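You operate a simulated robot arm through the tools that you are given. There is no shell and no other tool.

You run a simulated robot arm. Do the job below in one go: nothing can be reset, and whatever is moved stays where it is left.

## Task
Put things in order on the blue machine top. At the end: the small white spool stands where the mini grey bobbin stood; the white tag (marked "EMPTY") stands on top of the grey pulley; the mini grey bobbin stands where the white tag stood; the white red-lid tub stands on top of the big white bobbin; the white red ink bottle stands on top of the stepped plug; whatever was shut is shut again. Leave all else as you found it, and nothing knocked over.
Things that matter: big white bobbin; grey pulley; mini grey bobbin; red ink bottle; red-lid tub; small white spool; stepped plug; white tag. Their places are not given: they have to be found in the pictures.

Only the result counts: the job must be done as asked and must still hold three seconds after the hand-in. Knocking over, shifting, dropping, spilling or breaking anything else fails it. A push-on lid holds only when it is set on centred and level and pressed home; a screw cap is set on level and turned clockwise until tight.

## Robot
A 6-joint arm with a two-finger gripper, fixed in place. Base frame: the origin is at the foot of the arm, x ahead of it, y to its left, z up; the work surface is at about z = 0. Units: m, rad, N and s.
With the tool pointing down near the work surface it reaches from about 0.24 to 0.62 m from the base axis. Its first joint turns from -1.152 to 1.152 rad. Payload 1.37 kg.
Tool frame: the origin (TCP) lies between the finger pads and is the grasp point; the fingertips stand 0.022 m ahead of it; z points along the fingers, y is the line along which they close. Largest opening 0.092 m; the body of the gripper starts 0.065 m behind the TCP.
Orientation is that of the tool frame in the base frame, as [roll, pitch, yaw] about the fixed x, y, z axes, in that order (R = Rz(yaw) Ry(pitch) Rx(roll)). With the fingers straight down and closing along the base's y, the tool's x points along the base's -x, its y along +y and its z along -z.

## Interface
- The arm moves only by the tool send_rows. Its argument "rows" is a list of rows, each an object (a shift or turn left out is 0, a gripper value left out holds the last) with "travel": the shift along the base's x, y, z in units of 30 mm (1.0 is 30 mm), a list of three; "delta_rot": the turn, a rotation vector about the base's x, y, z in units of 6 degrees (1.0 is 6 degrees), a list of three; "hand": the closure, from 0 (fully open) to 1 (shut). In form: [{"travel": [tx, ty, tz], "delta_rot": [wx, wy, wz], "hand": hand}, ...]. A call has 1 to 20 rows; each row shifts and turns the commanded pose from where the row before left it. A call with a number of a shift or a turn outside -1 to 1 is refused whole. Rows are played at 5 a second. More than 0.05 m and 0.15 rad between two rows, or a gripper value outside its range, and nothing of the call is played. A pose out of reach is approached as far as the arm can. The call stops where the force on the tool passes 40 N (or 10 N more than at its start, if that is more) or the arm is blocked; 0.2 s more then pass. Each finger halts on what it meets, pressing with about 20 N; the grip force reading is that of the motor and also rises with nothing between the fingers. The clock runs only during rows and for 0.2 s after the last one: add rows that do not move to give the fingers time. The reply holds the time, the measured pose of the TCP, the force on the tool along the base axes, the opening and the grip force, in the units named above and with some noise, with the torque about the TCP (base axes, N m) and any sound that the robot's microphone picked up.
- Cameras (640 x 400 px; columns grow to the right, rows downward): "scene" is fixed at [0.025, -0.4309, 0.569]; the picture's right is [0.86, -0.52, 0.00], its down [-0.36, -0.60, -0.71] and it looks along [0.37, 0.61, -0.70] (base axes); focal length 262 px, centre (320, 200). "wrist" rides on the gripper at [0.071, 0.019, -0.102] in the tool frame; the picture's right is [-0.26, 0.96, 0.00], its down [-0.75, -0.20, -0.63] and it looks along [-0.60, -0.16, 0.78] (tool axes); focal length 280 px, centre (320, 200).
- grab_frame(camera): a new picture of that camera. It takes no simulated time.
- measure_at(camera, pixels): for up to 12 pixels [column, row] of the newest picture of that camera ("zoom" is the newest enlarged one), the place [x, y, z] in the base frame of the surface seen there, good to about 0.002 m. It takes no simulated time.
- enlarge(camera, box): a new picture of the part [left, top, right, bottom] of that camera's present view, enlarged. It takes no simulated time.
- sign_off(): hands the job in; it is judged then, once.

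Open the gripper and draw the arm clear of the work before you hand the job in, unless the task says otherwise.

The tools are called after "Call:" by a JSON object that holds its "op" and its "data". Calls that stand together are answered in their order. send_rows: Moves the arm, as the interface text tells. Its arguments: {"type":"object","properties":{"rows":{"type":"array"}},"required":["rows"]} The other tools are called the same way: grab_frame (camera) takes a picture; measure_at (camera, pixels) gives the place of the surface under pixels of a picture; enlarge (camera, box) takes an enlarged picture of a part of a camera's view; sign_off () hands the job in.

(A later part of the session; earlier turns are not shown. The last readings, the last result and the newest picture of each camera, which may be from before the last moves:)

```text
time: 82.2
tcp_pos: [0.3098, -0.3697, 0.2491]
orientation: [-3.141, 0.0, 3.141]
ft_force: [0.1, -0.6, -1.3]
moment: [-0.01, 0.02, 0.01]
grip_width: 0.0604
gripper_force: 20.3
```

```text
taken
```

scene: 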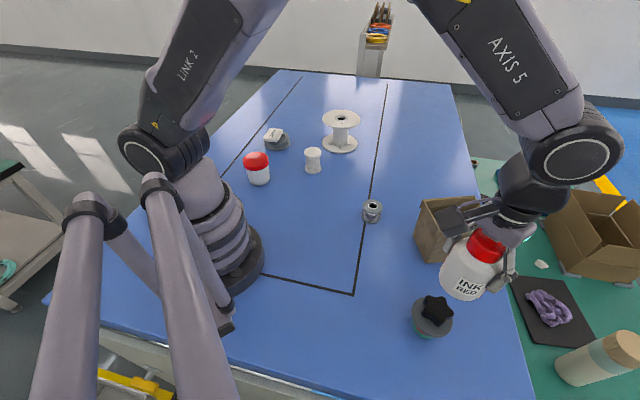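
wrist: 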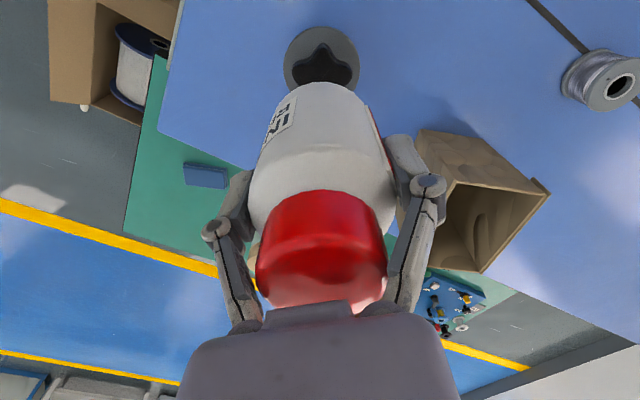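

Now I'll measure the held bottle's base edge against the star in the scene view for alignment.

Call:
{"op": "enlarge", "data": {"camera": "scene", "box": [425, 225, 525, 310]}}

Call:
{"op": "measure_at", "data": {"camera": "zoom", "pixels": [[190, 310], [215, 335], [245, 350], [270, 355], [295, 350], [180, 285], [310, 335], [260, 345], [205, 320], [330, 200], [280, 130], [300, 230]]}}

```text
4.71 times, centred on (475, 268) of scene
```

zoom: 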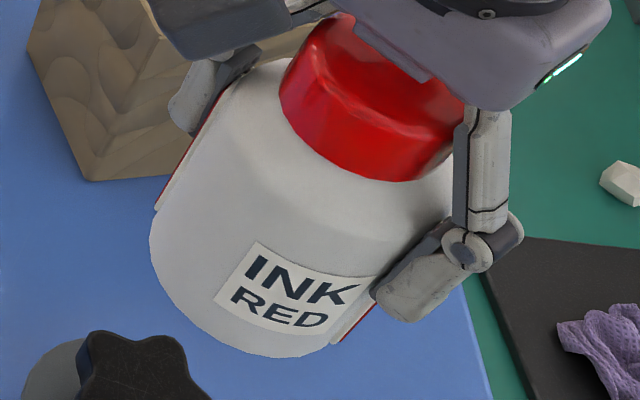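

```text
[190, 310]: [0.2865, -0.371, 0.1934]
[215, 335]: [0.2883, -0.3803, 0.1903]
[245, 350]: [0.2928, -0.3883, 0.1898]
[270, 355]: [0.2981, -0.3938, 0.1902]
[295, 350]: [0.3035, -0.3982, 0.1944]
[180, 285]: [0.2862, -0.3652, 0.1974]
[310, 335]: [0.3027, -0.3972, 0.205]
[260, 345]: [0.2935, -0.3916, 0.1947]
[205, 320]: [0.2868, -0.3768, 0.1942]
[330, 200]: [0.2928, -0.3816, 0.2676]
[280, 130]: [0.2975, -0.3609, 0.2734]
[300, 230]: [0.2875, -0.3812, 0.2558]
```

I'll sample more points on the bottle's cylindrical wall to fit its axis well.

Call:
{"op": "measure_at", "data": {"camera": "zoom", "pixels": [[158, 240], [170, 260], [185, 270], [200, 250], [200, 285], [220, 250], [235, 280], [260, 260], [340, 290], [290, 335], [325, 325], [180, 220]]}}

Call:
{"op": "enlarge", "data": {"camera": "scene", "box": [400, 285, 464, 345]}}

Call:
{"op": "measure_at", "data": {"camera": "zoom", "pixels": [[290, 80], [395, 85], [455, 190], [380, 245], [280, 165], [300, 100], [400, 110], [430, 190], [370, 230], [300, 170]]}}

```text
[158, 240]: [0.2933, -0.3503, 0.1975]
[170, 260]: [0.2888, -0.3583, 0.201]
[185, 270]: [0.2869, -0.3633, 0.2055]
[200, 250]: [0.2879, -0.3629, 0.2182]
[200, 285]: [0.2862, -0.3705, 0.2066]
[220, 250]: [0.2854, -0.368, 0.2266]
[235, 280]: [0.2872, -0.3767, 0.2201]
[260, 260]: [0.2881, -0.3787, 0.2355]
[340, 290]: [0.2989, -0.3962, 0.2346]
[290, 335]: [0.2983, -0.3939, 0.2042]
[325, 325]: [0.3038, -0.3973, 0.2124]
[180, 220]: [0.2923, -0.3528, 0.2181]
```

```text
6.67 times, centred on (432, 315) of scene
```

zoom: 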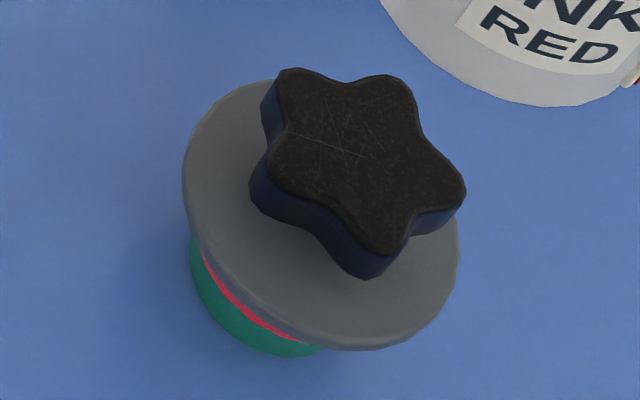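

```text
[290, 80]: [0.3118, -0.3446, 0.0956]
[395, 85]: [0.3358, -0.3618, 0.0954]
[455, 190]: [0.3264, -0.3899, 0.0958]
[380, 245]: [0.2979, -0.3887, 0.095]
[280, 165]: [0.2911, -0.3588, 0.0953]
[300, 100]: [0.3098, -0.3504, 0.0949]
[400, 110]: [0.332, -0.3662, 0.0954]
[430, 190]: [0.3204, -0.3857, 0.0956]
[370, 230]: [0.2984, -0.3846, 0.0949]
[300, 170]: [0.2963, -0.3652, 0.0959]
```

The bottle axis fits to (0.3155,-0.3695), and the star centre is (0.3126,-0.3688). I'll correct by (-3,+0.7) mm and descend to just above the star.

Call:
{"op": "send_rows", "data": {"rows": [{"travel": [-0.093, 0.025, 0]}, {"travel": [0, 0, -0.7]}, {"travel": [0, 0, -0.7]}, {"travel": [0, 0, -0.6]}, {"travel": [0, 0, -0.4]}, {"travel": [0, 0, -0.2]}, {}, {}]}}

Call:
{"op": "enlarge", "data": {"camera": "scene", "box": [395, 245, 485, 345]}}

Call:
{"op": "grab_frame", "data": {"camera": "wrist"}}

```text
time: 84.0
tcp_pos: [0.3087, -0.3684, 0.1705]
orientation: [-3.141, -0.001, 3.141]
ft_force: [-0.3, 0.0, -1.4]
moment: [-0.01, 0.01, -0.02]
grip_width: 0.0606
gripper_force: 19.6
```

```text
4.00 times, centred on (440, 295) of scene
```

zoom: 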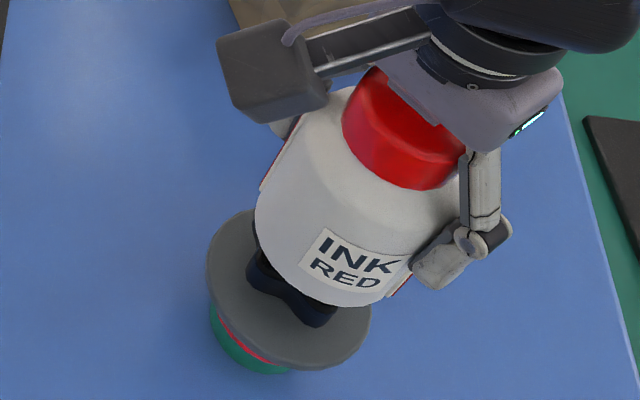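

```text
taken
```

wrist: 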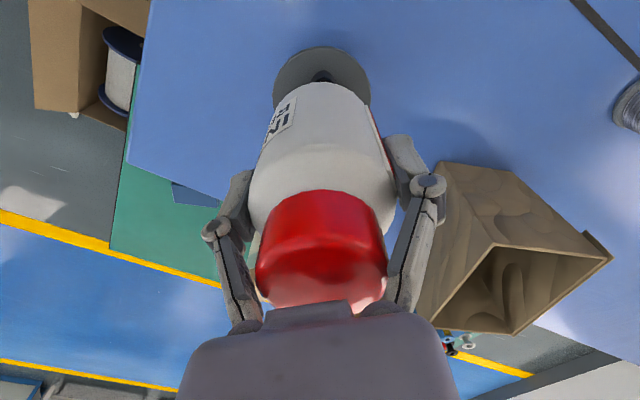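

Checking the axis once more at this height before the final lowering.

Call:
{"op": "measure_at", "data": {"camera": "zoom", "pixels": [[262, 220], [275, 235], [290, 230], [300, 260], [285, 255], [310, 270], [300, 225], [330, 292], [355, 297], [375, 292], [275, 205], [345, 300]]}}

```text
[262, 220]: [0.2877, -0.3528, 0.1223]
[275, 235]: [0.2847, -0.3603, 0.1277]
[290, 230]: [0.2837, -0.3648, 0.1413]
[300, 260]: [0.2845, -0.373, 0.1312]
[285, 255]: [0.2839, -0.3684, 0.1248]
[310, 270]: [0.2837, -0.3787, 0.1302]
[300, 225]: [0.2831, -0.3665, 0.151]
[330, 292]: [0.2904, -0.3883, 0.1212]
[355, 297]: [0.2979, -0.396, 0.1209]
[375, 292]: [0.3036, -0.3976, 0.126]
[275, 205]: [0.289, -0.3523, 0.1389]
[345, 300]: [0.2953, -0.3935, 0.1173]
```

Axis now at (0.3138,-0.3688), within about 1 mm of the star centre. Lowering in steps.

Call:
{"op": "send_rows", "data": {"rows": [{"travel": [-0.03, 0, -0.15]}, {"travel": [0, 0, -0.05]}, {}, {}]}}

Call:
{"op": "send_rows", "data": {"rows": [{"travel": [0, 0, -0.05]}, {}, {}]}}

Call:
{"op": "send_rows", "data": {"rows": [{"travel": [0, 0, -0.03]}, {}, {}]}}

```text
time: 85.0
tcp_pos: [0.3073, -0.368, 0.1665]
orientation: [-3.141, -0.003, 3.139]
ft_force: [-0.6, 0.0, -2.7]
moment: [0.01, 0.01, 0.01]
grip_width: 0.0605
gripper_force: 20.3
```

```text
time: 85.8
tcp_pos: [0.3066, -0.3678, 0.1642]
orientation: [3.141, 0.002, 3.141]
ft_force: [0.1, -0.9, -2.5]
moment: [-0.01, 0.03, 0.02]
grip_width: 0.0606
gripper_force: 19.8
```

```text
time: 86.6
tcp_pos: [0.3071, -0.3693, 0.1628]
orientation: [-3.14, -0.001, 3.139]
ft_force: [0.4, -0.5, -2.2]
moment: [-0.01, 0.01, 0.01]
grip_width: 0.0606
gripper_force: 20.3
```

Force still −2 N (hanging weight), so no contact yet; continuing in 0.6–0.9 mm steps.

Call:
{"op": "send_rows", "data": {"rows": [{"travel": [0, 0, -0.03]}, {}, {}]}}

Call:
{"op": "send_rows", "data": {"rows": [{"travel": [0, 0, -0.02]}, {}, {}]}}

```text
time: 87.4
tcp_pos: [0.3073, -0.3678, 0.1622]
orientation: [-3.141, 0.001, 3.141]
ft_force: [0.4, -1.7, -1.2]
moment: [-0.02, -0.01, 0.03]
grip_width: 0.0606
gripper_force: 20.0
```

```text
time: 88.2
tcp_pos: [0.3068, -0.3676, 0.1623]
orientation: [3.141, 0.0, 3.138]
ft_force: [-0.4, -0.2, -2.6]
moment: [0.01, 0.04, 0.02]
grip_width: 0.0605
gripper_force: 20.3
```

Call:
{"op": "send_rows", "data": {"rows": [{"travel": [0, 0, -0.03]}, {}, {}]}}

Call:
{"op": "enlarge", "data": {"camera": "scene", "box": [395, 265, 465, 345]}}

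```text
time: 89.0
tcp_pos: [0.3069, -0.3678, 0.1619]
orientation: [-3.141, 0.0, 3.139]
ft_force: [-1.4, 1.8, 9.1]
moment: [0.31, 0.18, 0.0]
grip_width: 0.0607
gripper_force: 20.3
```

```text
5.00 times, centred on (430, 305) of scene
```

zoom: 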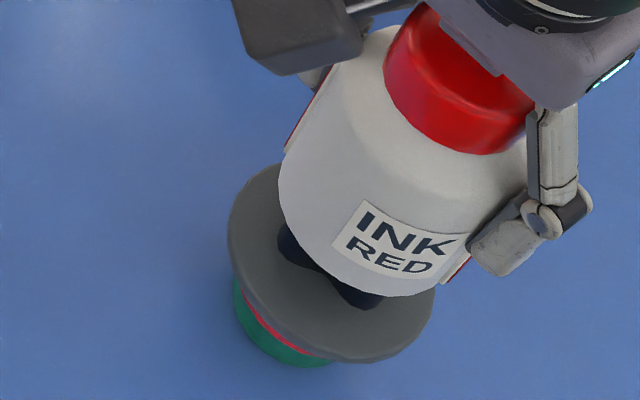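

Contact felt (≈11 N). I'll ease off half a millimetre and open only slightly at first, to see that the bottle settles.

Call:
{"op": "send_rows", "data": {"rows": [{"travel": [0, 0, 0.015]}, {}, {"hand": 0.31}, {"hand": 0.28}, {"hand": 0.25}, {"hand": 0.25}, {"hand": 0.25}]}}

Call:
{"op": "enlarge", "data": {"camera": "scene", "box": [395, 245, 485, 345]}}

Call:
{"op": "grab_frame", "data": {"camera": "wrist"}}

```text
time: 90.6
tcp_pos: [0.3077, -0.3687, 0.1608]
orientation: [3.141, 0.0, 3.14]
ft_force: [0.7, -0.7, -0.4]
moment: [0.0, -0.02, 0.03]
grip_width: 0.0691
gripper_force: 0.1
```

```text
4.00 times, centred on (440, 295) of scene
```

zoom: 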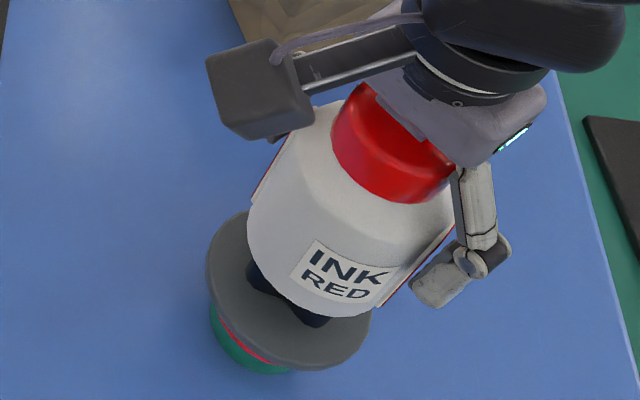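

```text
taken
```

wrist: 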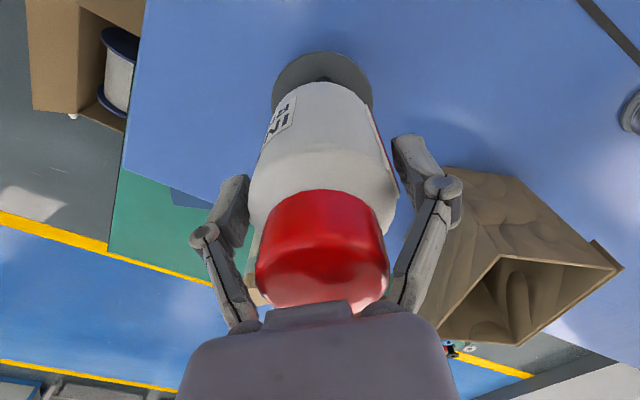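

The bottle stands freely on the star. Opening fully and rising straight up.

Call:
{"op": "send_rows", "data": {"rows": [{"hand": 0.12}, {"hand": 0}, {"hand": 0}, {"travel": [0, 0, 0.4]}, {"travel": [0, 0, 0.8]}, {"travel": [0, 0, 1]}, {"travel": [0, 0, 1]}, {"travel": [0, 0, 1]}, {}]}}

Call:
{"op": "grab_frame", "data": {"camera": "scene"}}

Call:
{"op": "grab_frame", "data": {"camera": "wrist"}}

```text
time: 92.6
tcp_pos: [0.3074, -0.3692, 0.2873]
orientation: [3.141, 0.0, 3.139]
ft_force: [0.0, 0.4, -0.6]
moment: [0.03, 0.0, 0.0]
grip_width: 0.0921
gripper_force: 0.0
```

```text
taken
```

scene: 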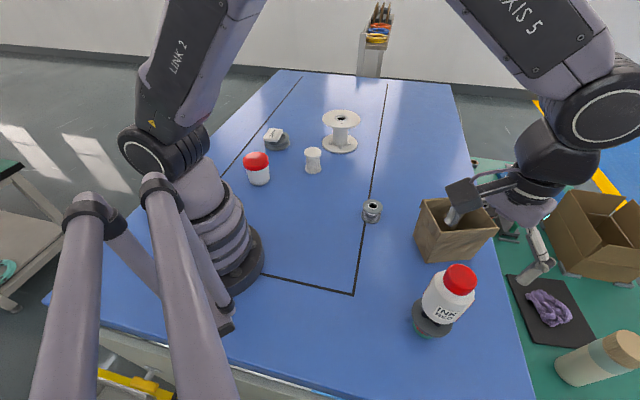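

```text
taken
```

wrist: 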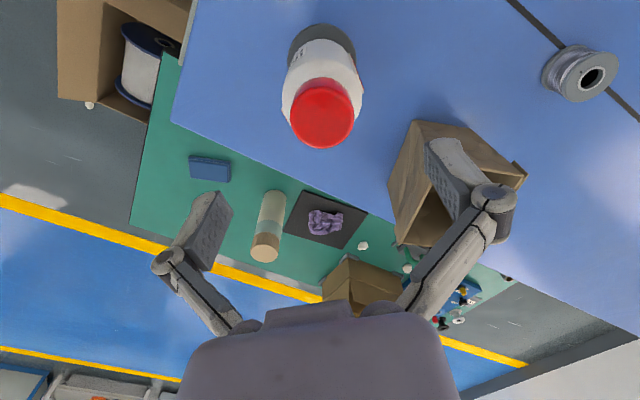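

The bottle stands well on the plug. Next is the tub; first I'll test the reach above the big bobbin at (0.552,0.293), turning the tool to +40° on the way.

Call:
{"op": "send_rows", "data": {"rows": [{"travel": [0.33, 0.92, 0]}, {"travel": [0.33, 0.92, 0]}, {"travel": [0.33, 0.92, 0]}, {"travel": [0.33, 0.92, 0]}, {"travel": [0.33, 0.92, 0], "delta_rot": [0, 0, 0.667]}, {"travel": [0.33, 0.92, 0], "delta_rot": [0, 0, 0.667]}, {"travel": [0.33, 0.92, 0], "delta_rot": [0, 0, 0.667]}, {"travel": [0.33, 0.92, 0], "delta_rot": [0, 0, 0.667]}, {"travel": [0.33, 0.92, 0], "delta_rot": [0, 0, 0.667]}, {"travel": [0.33, 0.92, 0], "delta_rot": [0, 0, 0.667]}, {"travel": [0.33, 0.92, 0], "delta_rot": [0, 0, 0.667]}, {"travel": [0.33, 0.92, 0], "delta_rot": [0, 0, 0.667]}, {"travel": [0.33, 0.92, 0], "delta_rot": [0, 0, 0.667]}, {"travel": [0.33, 0.92, 0], "delta_rot": [0, 0, 0.667]}, {"travel": [0.33, 0.92, 0]}, {"travel": [0.33, 0.92, 0]}, {"travel": [0.33, 0.92, 0]}, {"travel": [0.33, 0.92, 0]}, {}, {}]}}

Call:
{"op": "enlarge", "data": {"camera": "scene", "box": [400, 250, 490, 345]}}

Call:
{"op": "measure_at", "data": {"camera": "zoom", "pixels": [[290, 110], [345, 100], [400, 95], [345, 60], [345, 130], [300, 80], [390, 130], [260, 260], [240, 300]]}}

```text
time: 96.8
tcp_pos: [0.4856, 0.1289, 0.2898]
orientation: [-3.141, 0.001, -2.444]
ft_force: [0.2, 0.1, 0.1]
moment: [0.02, 0.0, 0.0]
grip_width: 0.0922
gripper_force: 0.0
```

```text
4.21 times, centred on (445, 298) of scene
```

zoom: 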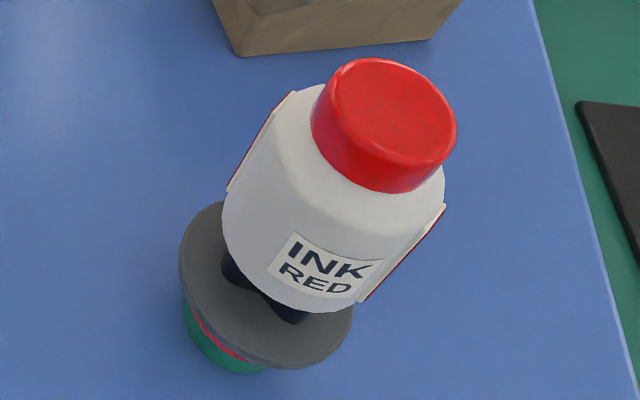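

```text
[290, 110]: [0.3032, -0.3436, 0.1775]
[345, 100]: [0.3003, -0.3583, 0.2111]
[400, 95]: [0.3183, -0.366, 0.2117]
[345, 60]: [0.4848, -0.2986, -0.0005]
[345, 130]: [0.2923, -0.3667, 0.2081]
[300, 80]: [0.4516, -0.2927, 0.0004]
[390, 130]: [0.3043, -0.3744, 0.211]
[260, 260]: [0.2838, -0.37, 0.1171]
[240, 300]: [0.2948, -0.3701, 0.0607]
```

The ink bottle's cap top is level at z≈0.211 (as expected on the star). Continuing to the big bobbin to test reach.

Call:
{"op": "send_rows", "data": {"rows": [{"travel": [0.358, 0.895, -0.2]}, {"travel": [0.358, 0.895, -0.2]}, {"travel": [0.358, 0.895, -0.2]}, {"travel": [0.358, 0.895, -0.2]}, {"travel": [0.358, 0.895, -0.2]}, {"travel": [0.358, 0.895, -0.2]}, {}, {}]}}

Call:
{"op": "grab_frame", "data": {"camera": "wrist"}}

```text
time: 98.6
tcp_pos: [0.549, 0.2904, 0.254]
orientation: [3.141, 0.0, -2.446]
ft_force: [0.3, 0.0, -0.5]
moment: [-0.02, 0.0, 0.0]
grip_width: 0.0921
gripper_force: 0.0
```

```text
taken
```

wrist: 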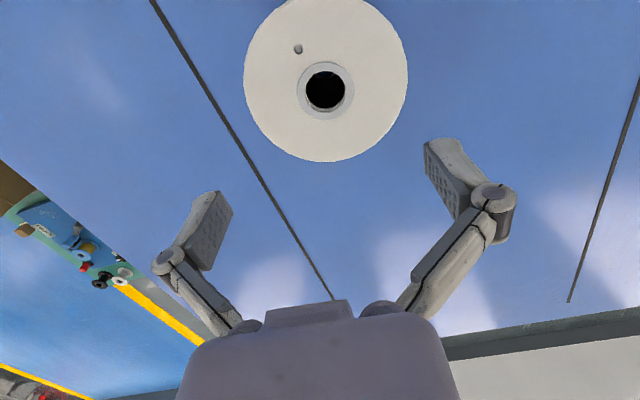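

Reach is fine here. I'll measure the bobbin's top plate and test going down to z≈0.17.

Call:
{"op": "measure_at", "data": {"camera": "wrist", "pixels": [[255, 80], [395, 80], [325, 150], [325, 20], [275, 130], [378, 130], [300, 88], [352, 88], [325, 112], [325, 64]]}}

Call:
{"op": "send_rows", "data": {"rows": [{"travel": [0, 0, -0.8]}, {"travel": [0, 0, -0.8]}, {"travel": [0, 0, -0.8]}, {"travel": [0, 0, -0.4]}, {}, {}]}}

```text
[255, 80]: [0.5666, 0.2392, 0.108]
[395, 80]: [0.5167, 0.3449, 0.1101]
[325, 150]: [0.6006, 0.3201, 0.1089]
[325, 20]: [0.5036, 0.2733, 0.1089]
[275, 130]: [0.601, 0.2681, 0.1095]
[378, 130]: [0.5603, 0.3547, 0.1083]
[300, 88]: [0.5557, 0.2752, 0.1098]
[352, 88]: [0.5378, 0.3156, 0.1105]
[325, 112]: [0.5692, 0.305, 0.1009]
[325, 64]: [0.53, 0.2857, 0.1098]
```

```text
time: 100.0
tcp_pos: [0.5498, 0.2908, 0.1696]
orientation: [-3.141, -0.001, -2.445]
ft_force: [0.3, -0.8, 0.3]
moment: [0.01, -0.01, 0.0]
grip_width: 0.092
gripper_force: 0.1
```

Big-bobbin centre is about (0.549,0.2945), reachable at z 0.17. Now moving over to the tub at (0.201,0.2495).

Call:
{"op": "send_rows", "data": {"rows": [{"travel": [0, 0, 1]}, {"travel": [-0.97, -0.115, 0.5]}, {"travel": [-0.97, -0.115, 0]}, {"travel": [-0.97, -0.115, 0]}, {"travel": [-0.97, -0.115, 0]}, {"travel": [-0.97, -0.115, 0]}, {"travel": [-0.97, -0.115, 0]}, {"travel": [-0.97, -0.115, 0]}, {"travel": [-0.97, -0.115, 0]}, {"travel": [-0.97, -0.115, 0]}, {"travel": [-0.97, -0.115, 0]}, {"travel": [-0.97, -0.115, 0]}, {"travel": [-0.97, -0.115, 0]}, {}, {}]}}

Call:
{"op": "grab_frame", "data": {"camera": "wrist"}}

Call:
{"op": "grab_frame", "data": {"camera": "scene"}}

```text
time: 103.2
tcp_pos: [0.1998, 0.2502, 0.2112]
orientation: [3.141, -0.001, -2.443]
ft_force: [0.2, 0.1, -0.3]
moment: [0.02, 0.02, 0.02]
grip_width: 0.092
gripper_force: 0.1
```

```text
taken
```

wrist: 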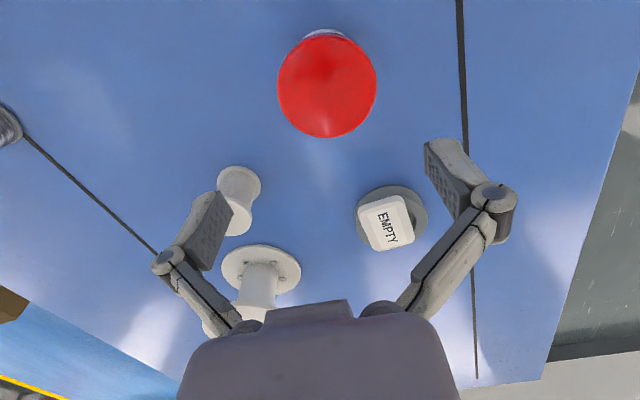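

```text
taken
```

scene: 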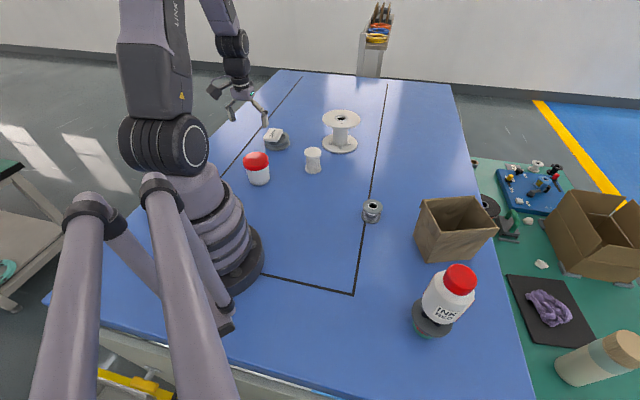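

The tub's lid is seen at (327,86). Measuring opposite points on its edge for centre and diameter.

Call:
{"op": "enlarge", "data": {"camera": "wrist", "box": [260, 20, 400, 145]}}

Call:
{"op": "measure_at", "data": {"camera": "zoom", "pixels": [[170, 215], [455, 215], [310, 70], [310, 350], [205, 120], [420, 120], [215, 315], [410, 315], [161, 215], [465, 215]]}}

```text
3.20 times, centred on (330, 82) of wrist
```

zoom: 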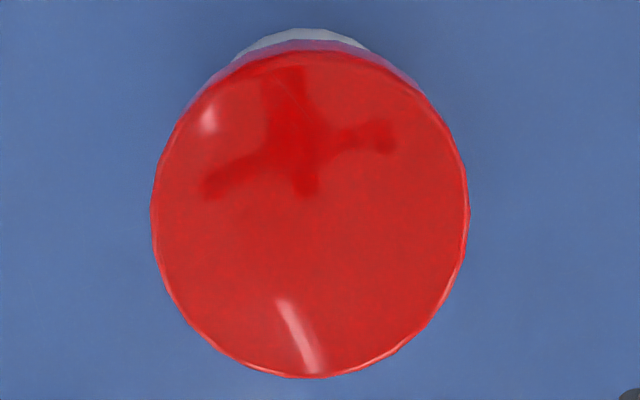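

```text
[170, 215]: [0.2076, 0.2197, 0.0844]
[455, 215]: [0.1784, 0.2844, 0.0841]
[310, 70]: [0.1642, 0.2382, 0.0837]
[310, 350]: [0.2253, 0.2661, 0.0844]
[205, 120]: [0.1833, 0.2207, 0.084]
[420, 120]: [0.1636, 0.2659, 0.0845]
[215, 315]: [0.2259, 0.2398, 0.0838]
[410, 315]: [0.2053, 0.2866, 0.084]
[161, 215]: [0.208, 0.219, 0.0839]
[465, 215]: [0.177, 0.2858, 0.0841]
```

By the wrist camera the lid centre is (0.194,0.2525), diameter ≈0.077, which leaves about 7 mm per side. I'll align to that and descend to just above the lid for a check.

Call:
{"op": "send_rows", "data": {"rows": [{"travel": [-0.193, 0.077, 0]}, {"travel": [0, 0, -0.8]}, {"travel": [0, 0, -0.8]}, {"travel": [0, 0, -0.8]}, {"travel": [0, 0, -0.3]}, {}, {}]}}

Call:
{"op": "grab_frame", "data": {"camera": "wrist"}}

Call:
{"op": "enlarge", "data": {"camera": "scene", "box": [215, 110, 305, 195]}}

```text
time: 104.8
tcp_pos: [0.1942, 0.2486, 0.1328]
orientation: [3.14, 0.0, -2.444]
ft_force: [-0.1, -0.8, -0.6]
moment: [0.0, 0.0, -0.01]
grip_width: 0.0922
gripper_force: 0.1
```

```text
taken
```

wrist: 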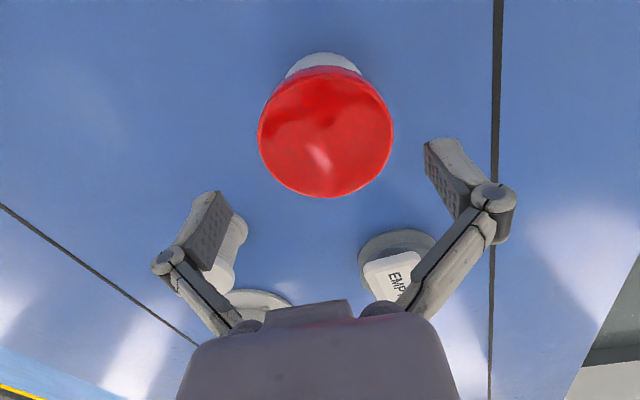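

```text
4.71 times, centred on (260, 152) of scene
```

zoom: 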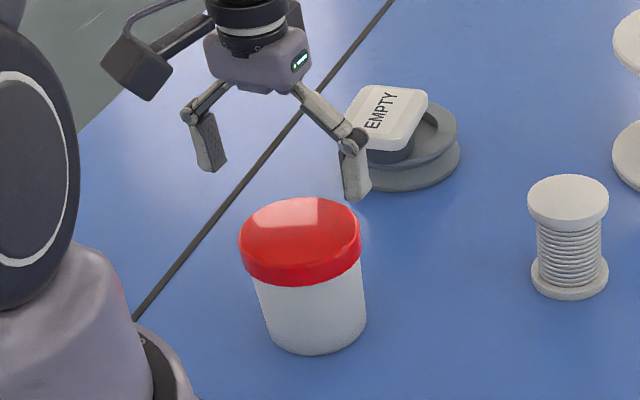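

The lid centre is about 5 px right of centre; measuring edges again from here for a finer correction.

Call:
{"op": "measure_at", "data": {"camera": "wrist", "pixels": [[264, 130], [388, 130], [325, 192], [325, 90], [275, 165], [376, 165], [280, 95], [370, 95]]}}

Call:
{"op": "measure_at", "data": {"camera": "zoom", "pixels": [[205, 165], [360, 190], [215, 120], [350, 150], [243, 240], [357, 225], [300, 203], [302, 262], [260, 212], [345, 255], [205, 150], [355, 175]]}}

```text
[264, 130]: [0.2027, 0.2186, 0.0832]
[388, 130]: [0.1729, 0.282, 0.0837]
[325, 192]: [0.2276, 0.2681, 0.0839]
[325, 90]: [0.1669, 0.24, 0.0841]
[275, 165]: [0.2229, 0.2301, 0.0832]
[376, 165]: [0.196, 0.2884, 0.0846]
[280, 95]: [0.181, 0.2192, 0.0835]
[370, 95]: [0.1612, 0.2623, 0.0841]
```

```text
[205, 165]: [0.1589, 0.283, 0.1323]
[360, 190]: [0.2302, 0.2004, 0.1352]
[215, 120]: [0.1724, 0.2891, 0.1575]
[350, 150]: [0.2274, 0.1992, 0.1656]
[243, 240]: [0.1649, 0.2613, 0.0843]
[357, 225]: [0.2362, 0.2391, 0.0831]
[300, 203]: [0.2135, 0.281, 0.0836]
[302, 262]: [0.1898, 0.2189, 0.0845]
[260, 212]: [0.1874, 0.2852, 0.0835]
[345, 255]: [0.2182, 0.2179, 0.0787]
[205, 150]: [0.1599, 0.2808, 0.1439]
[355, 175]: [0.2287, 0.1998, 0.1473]
```

Scene and wrist estimates differ by a few mm, so I'll shift 2 mm along the closing axis (midway, well inside the 7.5 mm clearance) and lower slowly until the tips just pass the lid top.

Call:
{"op": "send_rows", "data": {"rows": [{"travel": [-0.043, 0.05, -0.3]}, {"travel": [0, 0, -0.3]}, {"travel": [0, 0, -0.3]}, {"travel": [0, 0, -0.3]}, {}, {}]}}

Call:
{"op": "grab_frame", "data": {"camera": "wrist"}}

Call:
{"op": "enlarge", "data": {"camera": "scene", "box": [225, 125, 290, 195]}}

```text
time: 106.2
tcp_pos: [0.1941, 0.2521, 0.097]
orientation: [3.14, 0.0, -2.445]
ft_force: [0.0, 0.2, -0.4]
moment: [0.06, 0.03, -0.03]
grip_width: 0.0921
gripper_force: 0.2
```

```text
taken
```

wrist: 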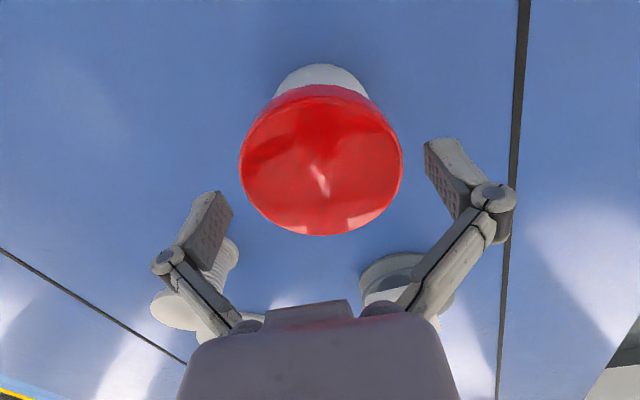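

```text
5.71 times, centred on (258, 160) of scene
```

zoom: 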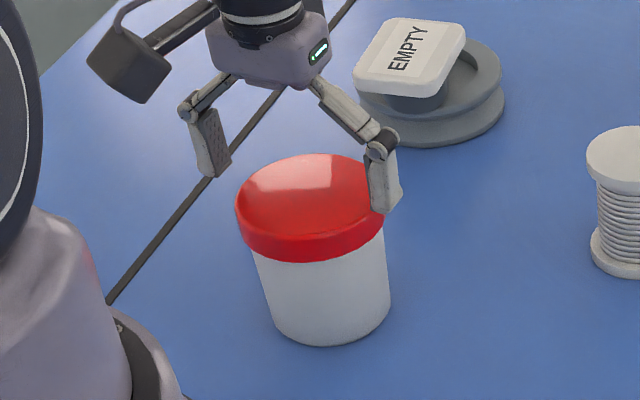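

The lid is centred between the fingers (cols 240–403 about 321), but sits about 4–5 mm further towards the arm. I'll shift that way and check again via measurements.

Call:
{"op": "send_rows", "data": {"rows": [{"travel": [-0.1, -0.087, 0]}, {}, {}]}}

Call:
{"op": "enlarge", "data": {"camera": "scene", "box": [225, 125, 290, 195]}}

Call:
{"op": "measure_at", "data": {"camera": "zoom", "pixels": [[205, 165], [215, 170], [220, 155], [375, 205], [385, 205], [395, 205], [372, 180], [240, 210], [340, 220], [310, 170], [300, 235], [260, 180]]}}

Call:
{"op": "grab_frame", "data": {"camera": "wrist"}}

```text
time: 107.0
tcp_pos: [0.1915, 0.249, 0.0944]
orientation: [-3.141, 0.001, -2.447]
ft_force: [-0.7, 0.1, -0.7]
moment: [-0.05, 0.03, -0.01]
grip_width: 0.0919
gripper_force: 0.0
```

```text
5.71 times, centred on (258, 160) of scene
```

zoom: 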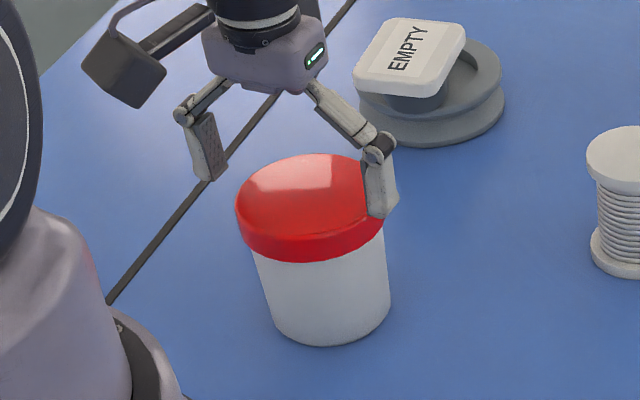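

```text
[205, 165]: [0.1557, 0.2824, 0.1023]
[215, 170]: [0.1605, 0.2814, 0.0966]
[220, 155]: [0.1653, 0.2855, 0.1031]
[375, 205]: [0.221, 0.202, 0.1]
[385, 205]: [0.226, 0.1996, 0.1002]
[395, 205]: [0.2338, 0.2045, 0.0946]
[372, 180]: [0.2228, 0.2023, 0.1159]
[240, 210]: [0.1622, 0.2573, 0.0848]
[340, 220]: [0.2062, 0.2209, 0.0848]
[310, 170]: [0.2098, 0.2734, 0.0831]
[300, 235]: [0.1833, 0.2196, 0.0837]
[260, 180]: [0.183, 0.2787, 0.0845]
```

```text
taken
```

wrist: 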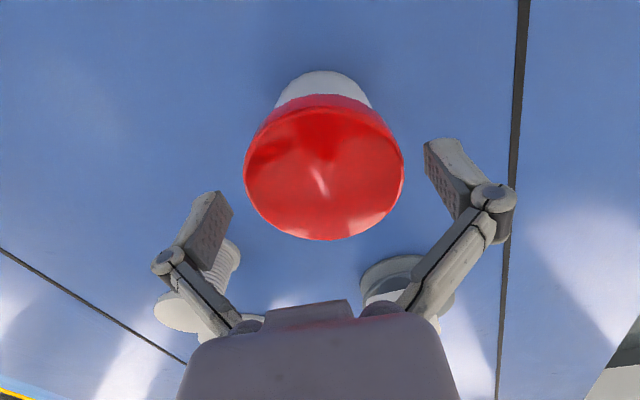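

Fingers straddle the lid, centred within about 3 mm either way. Descending slowly to z≈0.046 to grip the white body below the lid.

Call:
{"op": "send_rows", "data": {"rows": [{"travel": [0, 0, -0.3]}, {"travel": [0, 0, -0.3]}, {"travel": [0, 0, -0.3]}, {"travel": [0, 0, -0.3]}, {"travel": [0, 0, -0.3]}, {"travel": [0, 0, -0.1]}, {}, {}]}}

Call:
{"op": "enlarge", "data": {"camera": "scene", "box": [225, 125, 290, 195]}}

Call:
{"op": "grab_frame", "data": {"camera": "wrist"}}

```text
time: 108.8
tcp_pos: [0.1903, 0.2493, 0.0484]
orientation: [-3.141, -0.001, -2.446]
ft_force: [0.2, -0.1, -0.1]
moment: [-0.02, 0.02, 0.02]
grip_width: 0.0921
gripper_force: 0.2
```

```text
5.71 times, centred on (258, 160) of scene
```

zoom: 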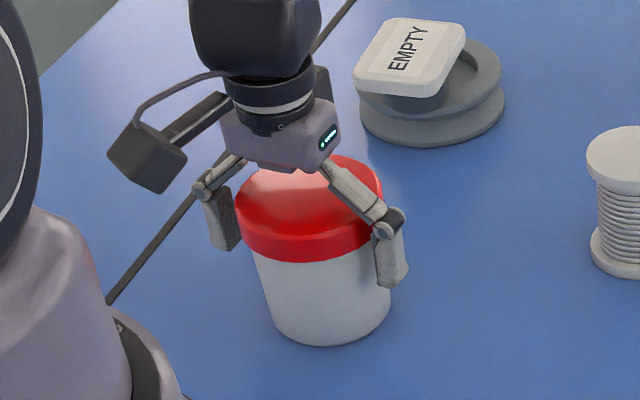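

```text
taken
```

wrist: 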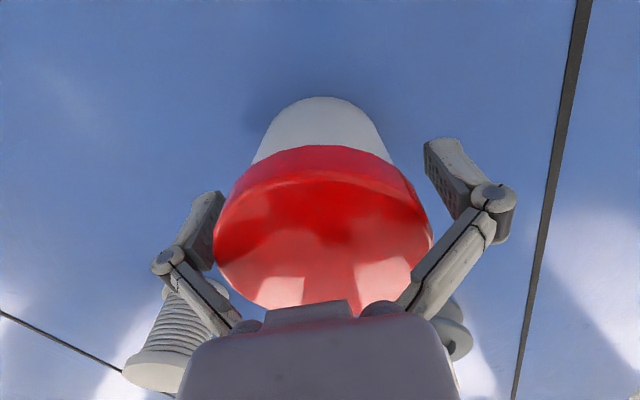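

Fingers passed beside the lid without contact. I'll measure the pad heights against the lid's lower edge before closing.

Call:
{"op": "measure_at", "data": {"camera": "zoom", "pixels": [[228, 240], [215, 195], [225, 215], [390, 280], [395, 240], [380, 275], [400, 255], [310, 250], [310, 262], [310, 270], [320, 335], [388, 215]]}}

```text
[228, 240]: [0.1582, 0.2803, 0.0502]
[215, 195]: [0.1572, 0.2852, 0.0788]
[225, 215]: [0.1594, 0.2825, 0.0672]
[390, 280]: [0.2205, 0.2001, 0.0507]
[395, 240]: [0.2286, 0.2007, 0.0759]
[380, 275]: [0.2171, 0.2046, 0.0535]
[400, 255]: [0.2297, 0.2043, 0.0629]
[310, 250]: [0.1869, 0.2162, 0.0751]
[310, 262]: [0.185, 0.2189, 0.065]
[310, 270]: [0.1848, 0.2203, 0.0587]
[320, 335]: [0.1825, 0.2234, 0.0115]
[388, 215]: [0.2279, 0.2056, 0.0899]
```

The open pads span z≈0.047–0.085, so at this height they'd meet the lid (0.077 wide, z 0.062–0.084), and links would foul the lid if I went lower. I'll raise so the pads sit squarely on the lid's side, close there, and then test with a small lift whether the lid carries the tub.

Call:
{"op": "send_rows", "data": {"rows": [{"travel": [0, 0, 0.42]}, {}, {"hand": 1}, {"hand": 1}, {"hand": 1}, {"hand": 1}, {"hand": 1}]}}

Call:
{"op": "enlarge", "data": {"camera": "scene", "box": [225, 125, 290, 195]}}

Call:
{"op": "grab_frame", "data": {"camera": "wrist"}}

```text
time: 110.4
tcp_pos: [0.1906, 0.249, 0.0615]
orientation: [-3.141, -0.001, -2.445]
ft_force: [1.3, -3.1, 11.4]
moment: [0.01, -0.12, -0.09]
grip_width: 0.0732
gripper_force: 20.2
```

```text
5.71 times, centred on (258, 160) of scene
```

zoom: 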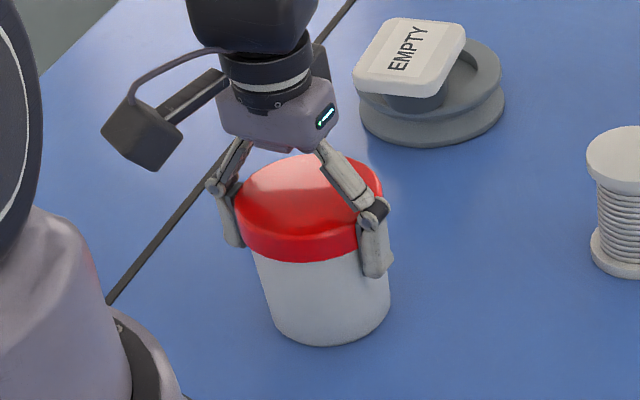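

```text
taken
```

wrist: 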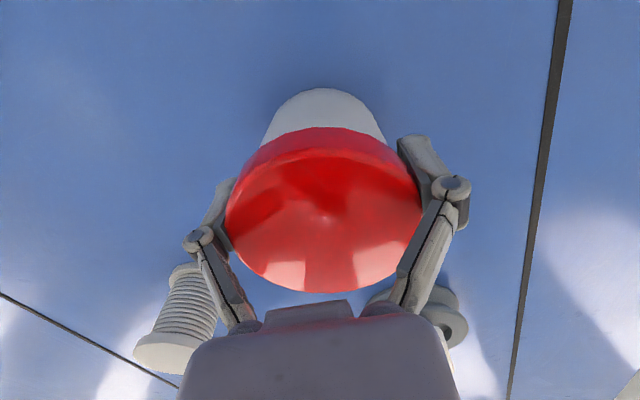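

Closed on the lid at 0.073. Test lift of about 5 mm, watching whether the white body comes along.

Call:
{"op": "send_rows", "data": {"rows": [{"travel": [0, 0, 0.1]}, {"travel": [0, 0, 0.1]}, {}, {}]}}

Call:
{"op": "enlarge", "data": {"camera": "scene", "box": [225, 125, 290, 195]}}

Call:
{"op": "measure_at", "data": {"camera": "zoom", "pixels": [[320, 330], [320, 338], [320, 345], [320, 350], [310, 240], [310, 255], [310, 265]]}}

```text
time: 111.4
tcp_pos: [0.1895, 0.2489, 0.0665]
orientation: [-3.142, -0.001, -2.446]
ft_force: [-0.6, 0.4, -2.8]
moment: [-0.05, 0.02, -0.03]
grip_width: 0.0728
gripper_force: 19.9
```

```text
5.71 times, centred on (258, 160) of scene
```

zoom: 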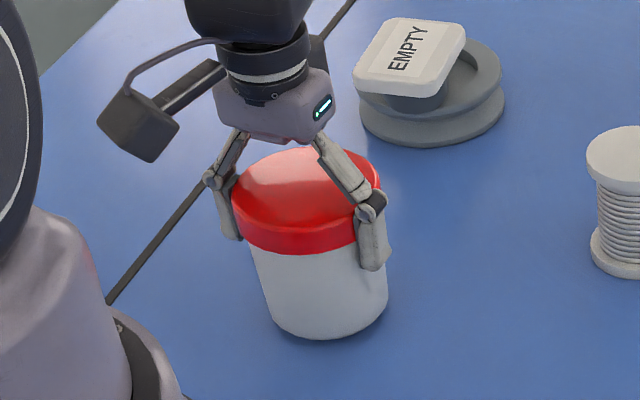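

```text
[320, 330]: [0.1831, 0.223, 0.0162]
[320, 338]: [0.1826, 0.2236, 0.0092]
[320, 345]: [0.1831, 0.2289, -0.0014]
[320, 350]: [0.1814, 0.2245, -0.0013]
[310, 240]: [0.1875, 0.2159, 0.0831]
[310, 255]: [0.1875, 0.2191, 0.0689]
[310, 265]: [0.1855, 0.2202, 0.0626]
```

The whole tub came up with the lid (load ≈2.5 N, bottom now ~6 mm off the surface). Lifting slowly further and checking again.

Call:
{"op": "send_rows", "data": {"rows": [{"travel": [0, 0, 0.2]}, {"travel": [0, 0, 0.3]}, {"travel": [0, 0, 0.3]}, {"travel": [0, 0, 0.2]}, {}, {}, {}]}}

Call:
{"op": "enlarge", "data": {"camera": "scene", "box": [225, 110, 290, 190]}}

```text
time: 113.0
tcp_pos: [0.1893, 0.2474, 0.0961]
orientation: [3.141, -0.001, -2.445]
ft_force: [-0.4, -0.3, -1.2]
moment: [-0.04, 0.0, 0.04]
grip_width: 0.0733
gripper_force: 19.7
```

```text
5.00 times, centred on (258, 150) of scene
```

zoom: 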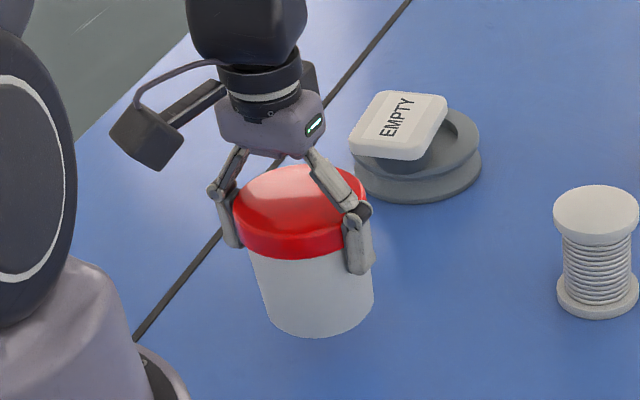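

Tub and lid hold together. Raising to clear height, then carrying slowly towards the big bobbin.

Call:
{"op": "send_rows", "data": {"rows": [{"travel": [0, 0, 0.3]}, {"travel": [0, 0, 0.6]}, {"travel": [0, 0, 0.7]}, {"travel": [0, 0, 0.7]}, {"travel": [0, 0, 0.7]}, {"travel": [0, 0, 0.7]}, {"travel": [0, 0, 0.7]}, {"travel": [0, 0, 0.4]}, {"travel": [0, 0, 0.2]}, {}]}}

Call:
{"op": "send_rows", "data": {"rows": [{"travel": [0.3, 0.04, 0]}, {"travel": [0.6, 0.08, 0]}, {"travel": [0.7, 0.09, 0]}, {"travel": [0.7, 0.09, 0]}, {"travel": [0.7, 0.09, 0]}, {"travel": [0.7, 0.09, 0]}, {"travel": [0.7, 0.09, 0]}, {"travel": [0.7, 0.09, 0]}, {"travel": [0.7, 0.09, 0]}, {"travel": [0.7, 0.09, 0]}, {"travel": [0.7, 0.09, 0]}, {"travel": [0.7, 0.09, 0]}, {"travel": [0.7, 0.09, 0]}, {"travel": [0.7, 0.09, 0]}, {"travel": [0.7, 0.09, 0]}, {"travel": [0.7, 0.09, 0]}, {"travel": [0.7, 0.09, 0]}, {"travel": [0.5, 0.06, 0]}, {"travel": [0.2, 0.03, 0]}, {}]}}

Call:
{"op": "grab_frame", "data": {"camera": "scene"}}

Call:
{"op": "enlarge", "data": {"camera": "scene", "box": [290, 70, 390, 160]}}

```text
time: 115.2
tcp_pos: [0.1894, 0.248, 0.2479]
orientation: [-3.141, 0.0, -2.445]
ft_force: [-0.2, -0.7, -2.5]
moment: [-0.06, 0.01, -0.01]
grip_width: 0.0733
gripper_force: 19.8
```

```text
time: 119.4
tcp_pos: [0.5554, 0.2951, 0.2466]
orientation: [-3.141, -0.002, -2.445]
ft_force: [0.1, 0.1, -2.8]
moment: [-0.03, 0.02, -0.02]
grip_width: 0.0731
gripper_force: 19.8
```

```text
taken
```

scene: 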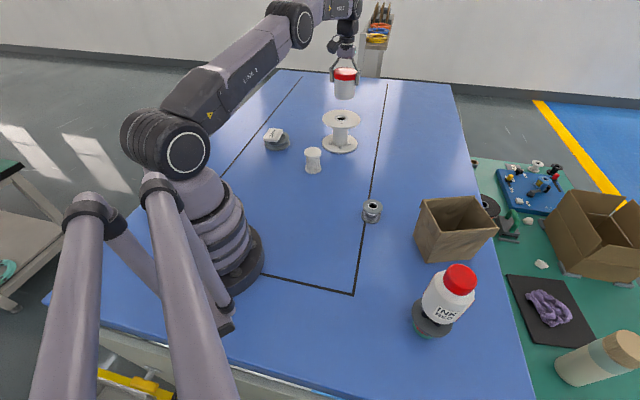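

```text
4.44 times, centred on (340, 115) of scene
```

zoom: 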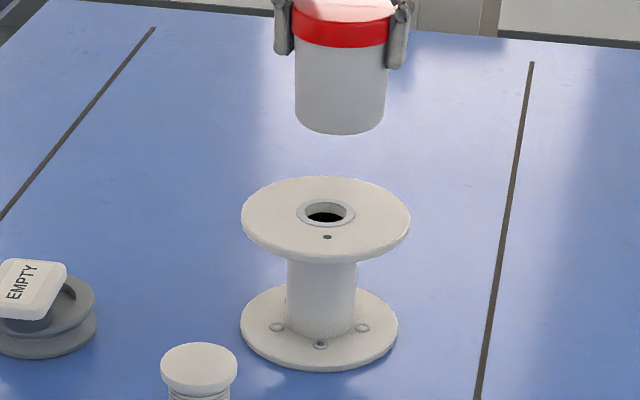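

The tub hangs above the big bobbin. I'll measure the tub's wall and the bobbin plate in this same view to align.

Call:
{"op": "measure_at", "data": {"camera": "zoom", "pixels": [[300, 100], [310, 105], [325, 105], [340, 110], [355, 105], [370, 105], [380, 95], [250, 215], [400, 220], [325, 183], [325, 252], [340, 128]]}}

```text
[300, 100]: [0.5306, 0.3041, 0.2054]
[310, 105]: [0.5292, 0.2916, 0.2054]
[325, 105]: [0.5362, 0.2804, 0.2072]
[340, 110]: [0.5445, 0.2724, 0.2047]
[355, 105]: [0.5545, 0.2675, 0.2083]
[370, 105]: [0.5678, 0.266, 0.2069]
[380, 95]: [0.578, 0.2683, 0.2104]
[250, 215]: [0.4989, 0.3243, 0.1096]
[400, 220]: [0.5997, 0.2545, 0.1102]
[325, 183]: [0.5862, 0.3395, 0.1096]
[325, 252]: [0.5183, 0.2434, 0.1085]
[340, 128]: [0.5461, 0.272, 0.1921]
```

Tub axis is at (0.563,0.300) versus the bobbin's centre (0.551,0.291). Shifting by (-11,-8) mm and descending to just above the plate.

Call:
{"op": "send_rows", "data": {"rows": [{"travel": [-0.2, -0.14, 0]}, {"travel": [-0.17, -0.13, -0.3]}, {"travel": [0, 0, -0.5]}, {"travel": [0, 0, -0.5]}, {"travel": [0, 0, -0.5]}, {"travel": [0, 0, -0.3]}, {"travel": [0, 0, -0.15]}, {}, {}]}}

Call:
{"op": "enlarge", "data": {"camera": "scene", "box": [300, 70, 380, 160]}}

Call:
{"op": "measure_at", "data": {"camera": "zoom", "pixels": [[275, 150], [285, 170], [305, 180], [325, 182], [345, 178], [365, 170], [250, 210], [400, 210]]}}

```text
time: 121.4
tcp_pos: [0.5415, 0.2879, 0.1776]
orientation: [3.141, 0.001, -2.447]
ft_force: [0.4, 0.8, -3.0]
moment: [0.01, -0.03, 0.0]
grip_width: 0.0727
gripper_force: 20.3
```

```text
4.44 times, centred on (340, 115) of scene
```

zoom: 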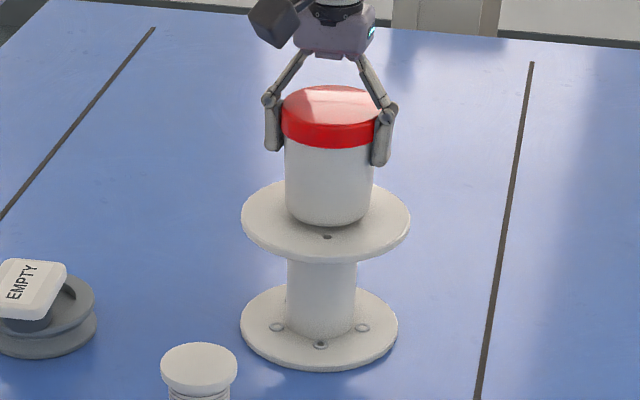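

```text
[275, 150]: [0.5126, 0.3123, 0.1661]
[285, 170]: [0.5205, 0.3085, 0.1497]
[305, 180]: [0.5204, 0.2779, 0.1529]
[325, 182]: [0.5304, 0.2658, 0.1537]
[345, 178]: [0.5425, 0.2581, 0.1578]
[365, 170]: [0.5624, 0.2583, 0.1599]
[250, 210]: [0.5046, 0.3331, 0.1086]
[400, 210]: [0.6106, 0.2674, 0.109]
```

The tub is centred over the plate. Lowering in small steps until contact.

Call:
{"op": "send_rows", "data": {"rows": [{"travel": [0, 0, -0.1]}, {"travel": [0, 0, -0.05]}, {}, {}]}}

Call:
{"op": "send_rows", "data": {"rows": [{"travel": [0, 0, -0.04]}, {}, {}]}}

```text
time: 122.4
tcp_pos: [0.5426, 0.2873, 0.1729]
orientation: [3.141, 0.0, -2.446]
ft_force: [-0.9, 0.2, -3.2]
moment: [-0.03, 0.03, 0.0]
grip_width: 0.0728
gripper_force: 19.7
```

```text
time: 123.2
tcp_pos: [0.5416, 0.2888, 0.1728]
orientation: [-3.14, 0.002, -2.445]
ft_force: [0.2, 0.4, -2.2]
moment: [0.01, 0.05, 0.0]
grip_width: 0.0729
gripper_force: 20.2
```

Still hanging free; continuing down.

Call:
{"op": "send_rows", "data": {"rows": [{"travel": [0, 0, -0.04]}, {}, {}]}}

Call:
{"op": "send_rows", "data": {"rows": [{"travel": [0, 0, -0.03]}, {}, {}]}}

```text
time: 124.0
tcp_pos: [0.5427, 0.287, 0.1704]
orientation: [-3.139, 0.001, -2.446]
ft_force: [-0.8, -1.5, 3.3]
moment: [-0.01, 0.13, -0.02]
grip_width: 0.073
gripper_force: 20.1
```

```text
time: 124.8
tcp_pos: [0.5431, 0.2879, 0.1705]
orientation: [-3.139, 0.002, -2.443]
ft_force: [-2.7, 0.2, 12.0]
moment: [0.05, -0.01, -0.08]
grip_width: 0.0732
gripper_force: 20.4
```

Contact (12 N). Easing off and opening gradually, then rising straight up.

Call:
{"op": "send_rows", "data": {"rows": [{"travel": [0, 0, 0.02]}, {}, {"hand": 0.18}, {"hand": 0.12}, {"hand": 0.06}, {"hand": 0}, {"hand": 0}]}}

Call:
{"op": "enlarge", "data": {"camera": "scene", "box": [300, 70, 380, 160]}}

Call:
{"op": "grab_frame", "data": {"camera": "wrist"}}

```text
time: 126.4
tcp_pos: [0.5424, 0.2894, 0.1711]
orientation: [-3.141, 0.0, -2.445]
ft_force: [0.8, 0.4, 0.3]
moment: [0.03, 0.03, -0.03]
grip_width: 0.0919
gripper_force: 0.1
```

```text
4.44 times, centred on (340, 115) of scene
```

zoom: 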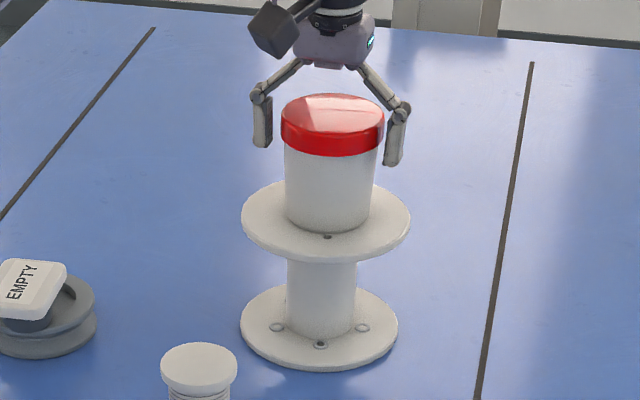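

```text
taken
```

wrist: 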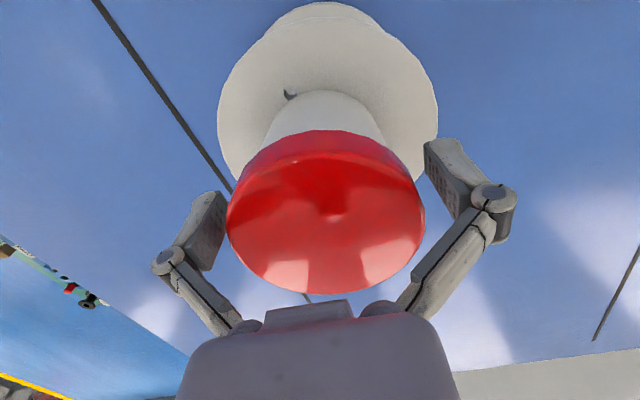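

The tub stands free on the bobbin. Rising straight up and drawing the arm back to a clear position.

Call:
{"op": "send_rows", "data": {"rows": [{"travel": [0, 0, 0.3]}, {"travel": [0, 0, 0.6]}, {"travel": [0, 0, 1]}, {"travel": [0, 0, 1]}, {"travel": [0, 0, 1]}, {"travel": [-0.8, -0.8, 0]}, {"travel": [-0.9, -0.9, 0]}, {"travel": [-0.9, -0.9, 0]}, {"travel": [-0.9, -0.9, 0]}, {"travel": [-0.8, -0.9, 0]}, {"travel": [0, -0.9, 0]}, {"travel": [0, -0.9, 0]}, {}, {}]}}

Call:
{"op": "grab_frame", "data": {"camera": "scene"}}

Call:
{"op": "enlarge", "data": {"camera": "scene", "box": [300, 70, 380, 160]}}

Call:
{"op": "measure_at", "data": {"camera": "zoom", "pixels": [[290, 112], [375, 112], [333, 98], [333, 130], [310, 110], [355, 120], [333, 150], [333, 158]]}}

```text
time: 129.4
tcp_pos: [0.4129, 0.1023, 0.2882]
orientation: [-3.14, 0.001, -2.446]
ft_force: [0.1, 1.0, -1.2]
moment: [0.02, 0.0, 0.0]
grip_width: 0.0918
gripper_force: 0.0
```

```text
taken
```

scene: 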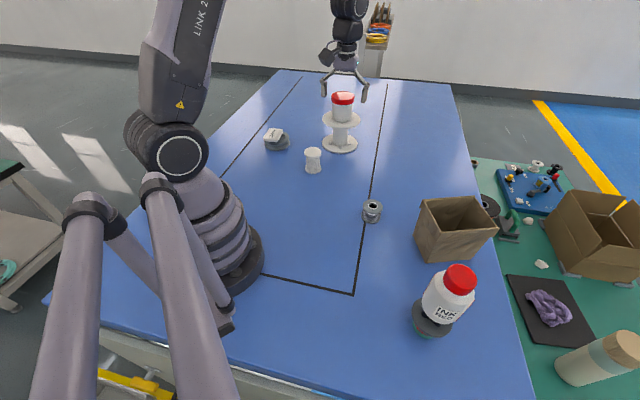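

```text
4.44 times, centred on (340, 115) of scene
```

zoom: 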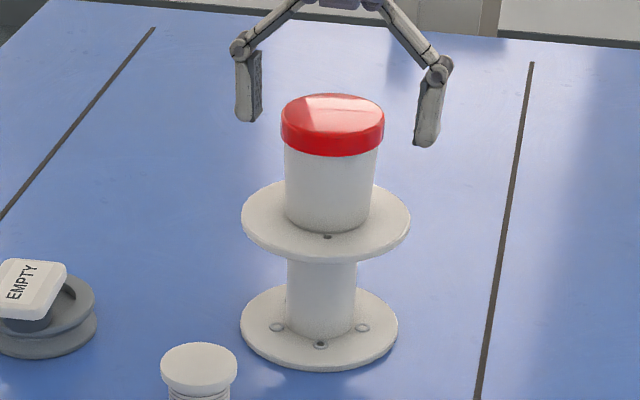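

```text
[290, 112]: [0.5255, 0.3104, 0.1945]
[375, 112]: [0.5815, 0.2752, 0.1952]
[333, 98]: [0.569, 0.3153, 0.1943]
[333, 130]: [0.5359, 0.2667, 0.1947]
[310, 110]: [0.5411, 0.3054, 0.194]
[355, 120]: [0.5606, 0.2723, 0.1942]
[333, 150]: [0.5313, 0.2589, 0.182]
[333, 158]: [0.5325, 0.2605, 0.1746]
```

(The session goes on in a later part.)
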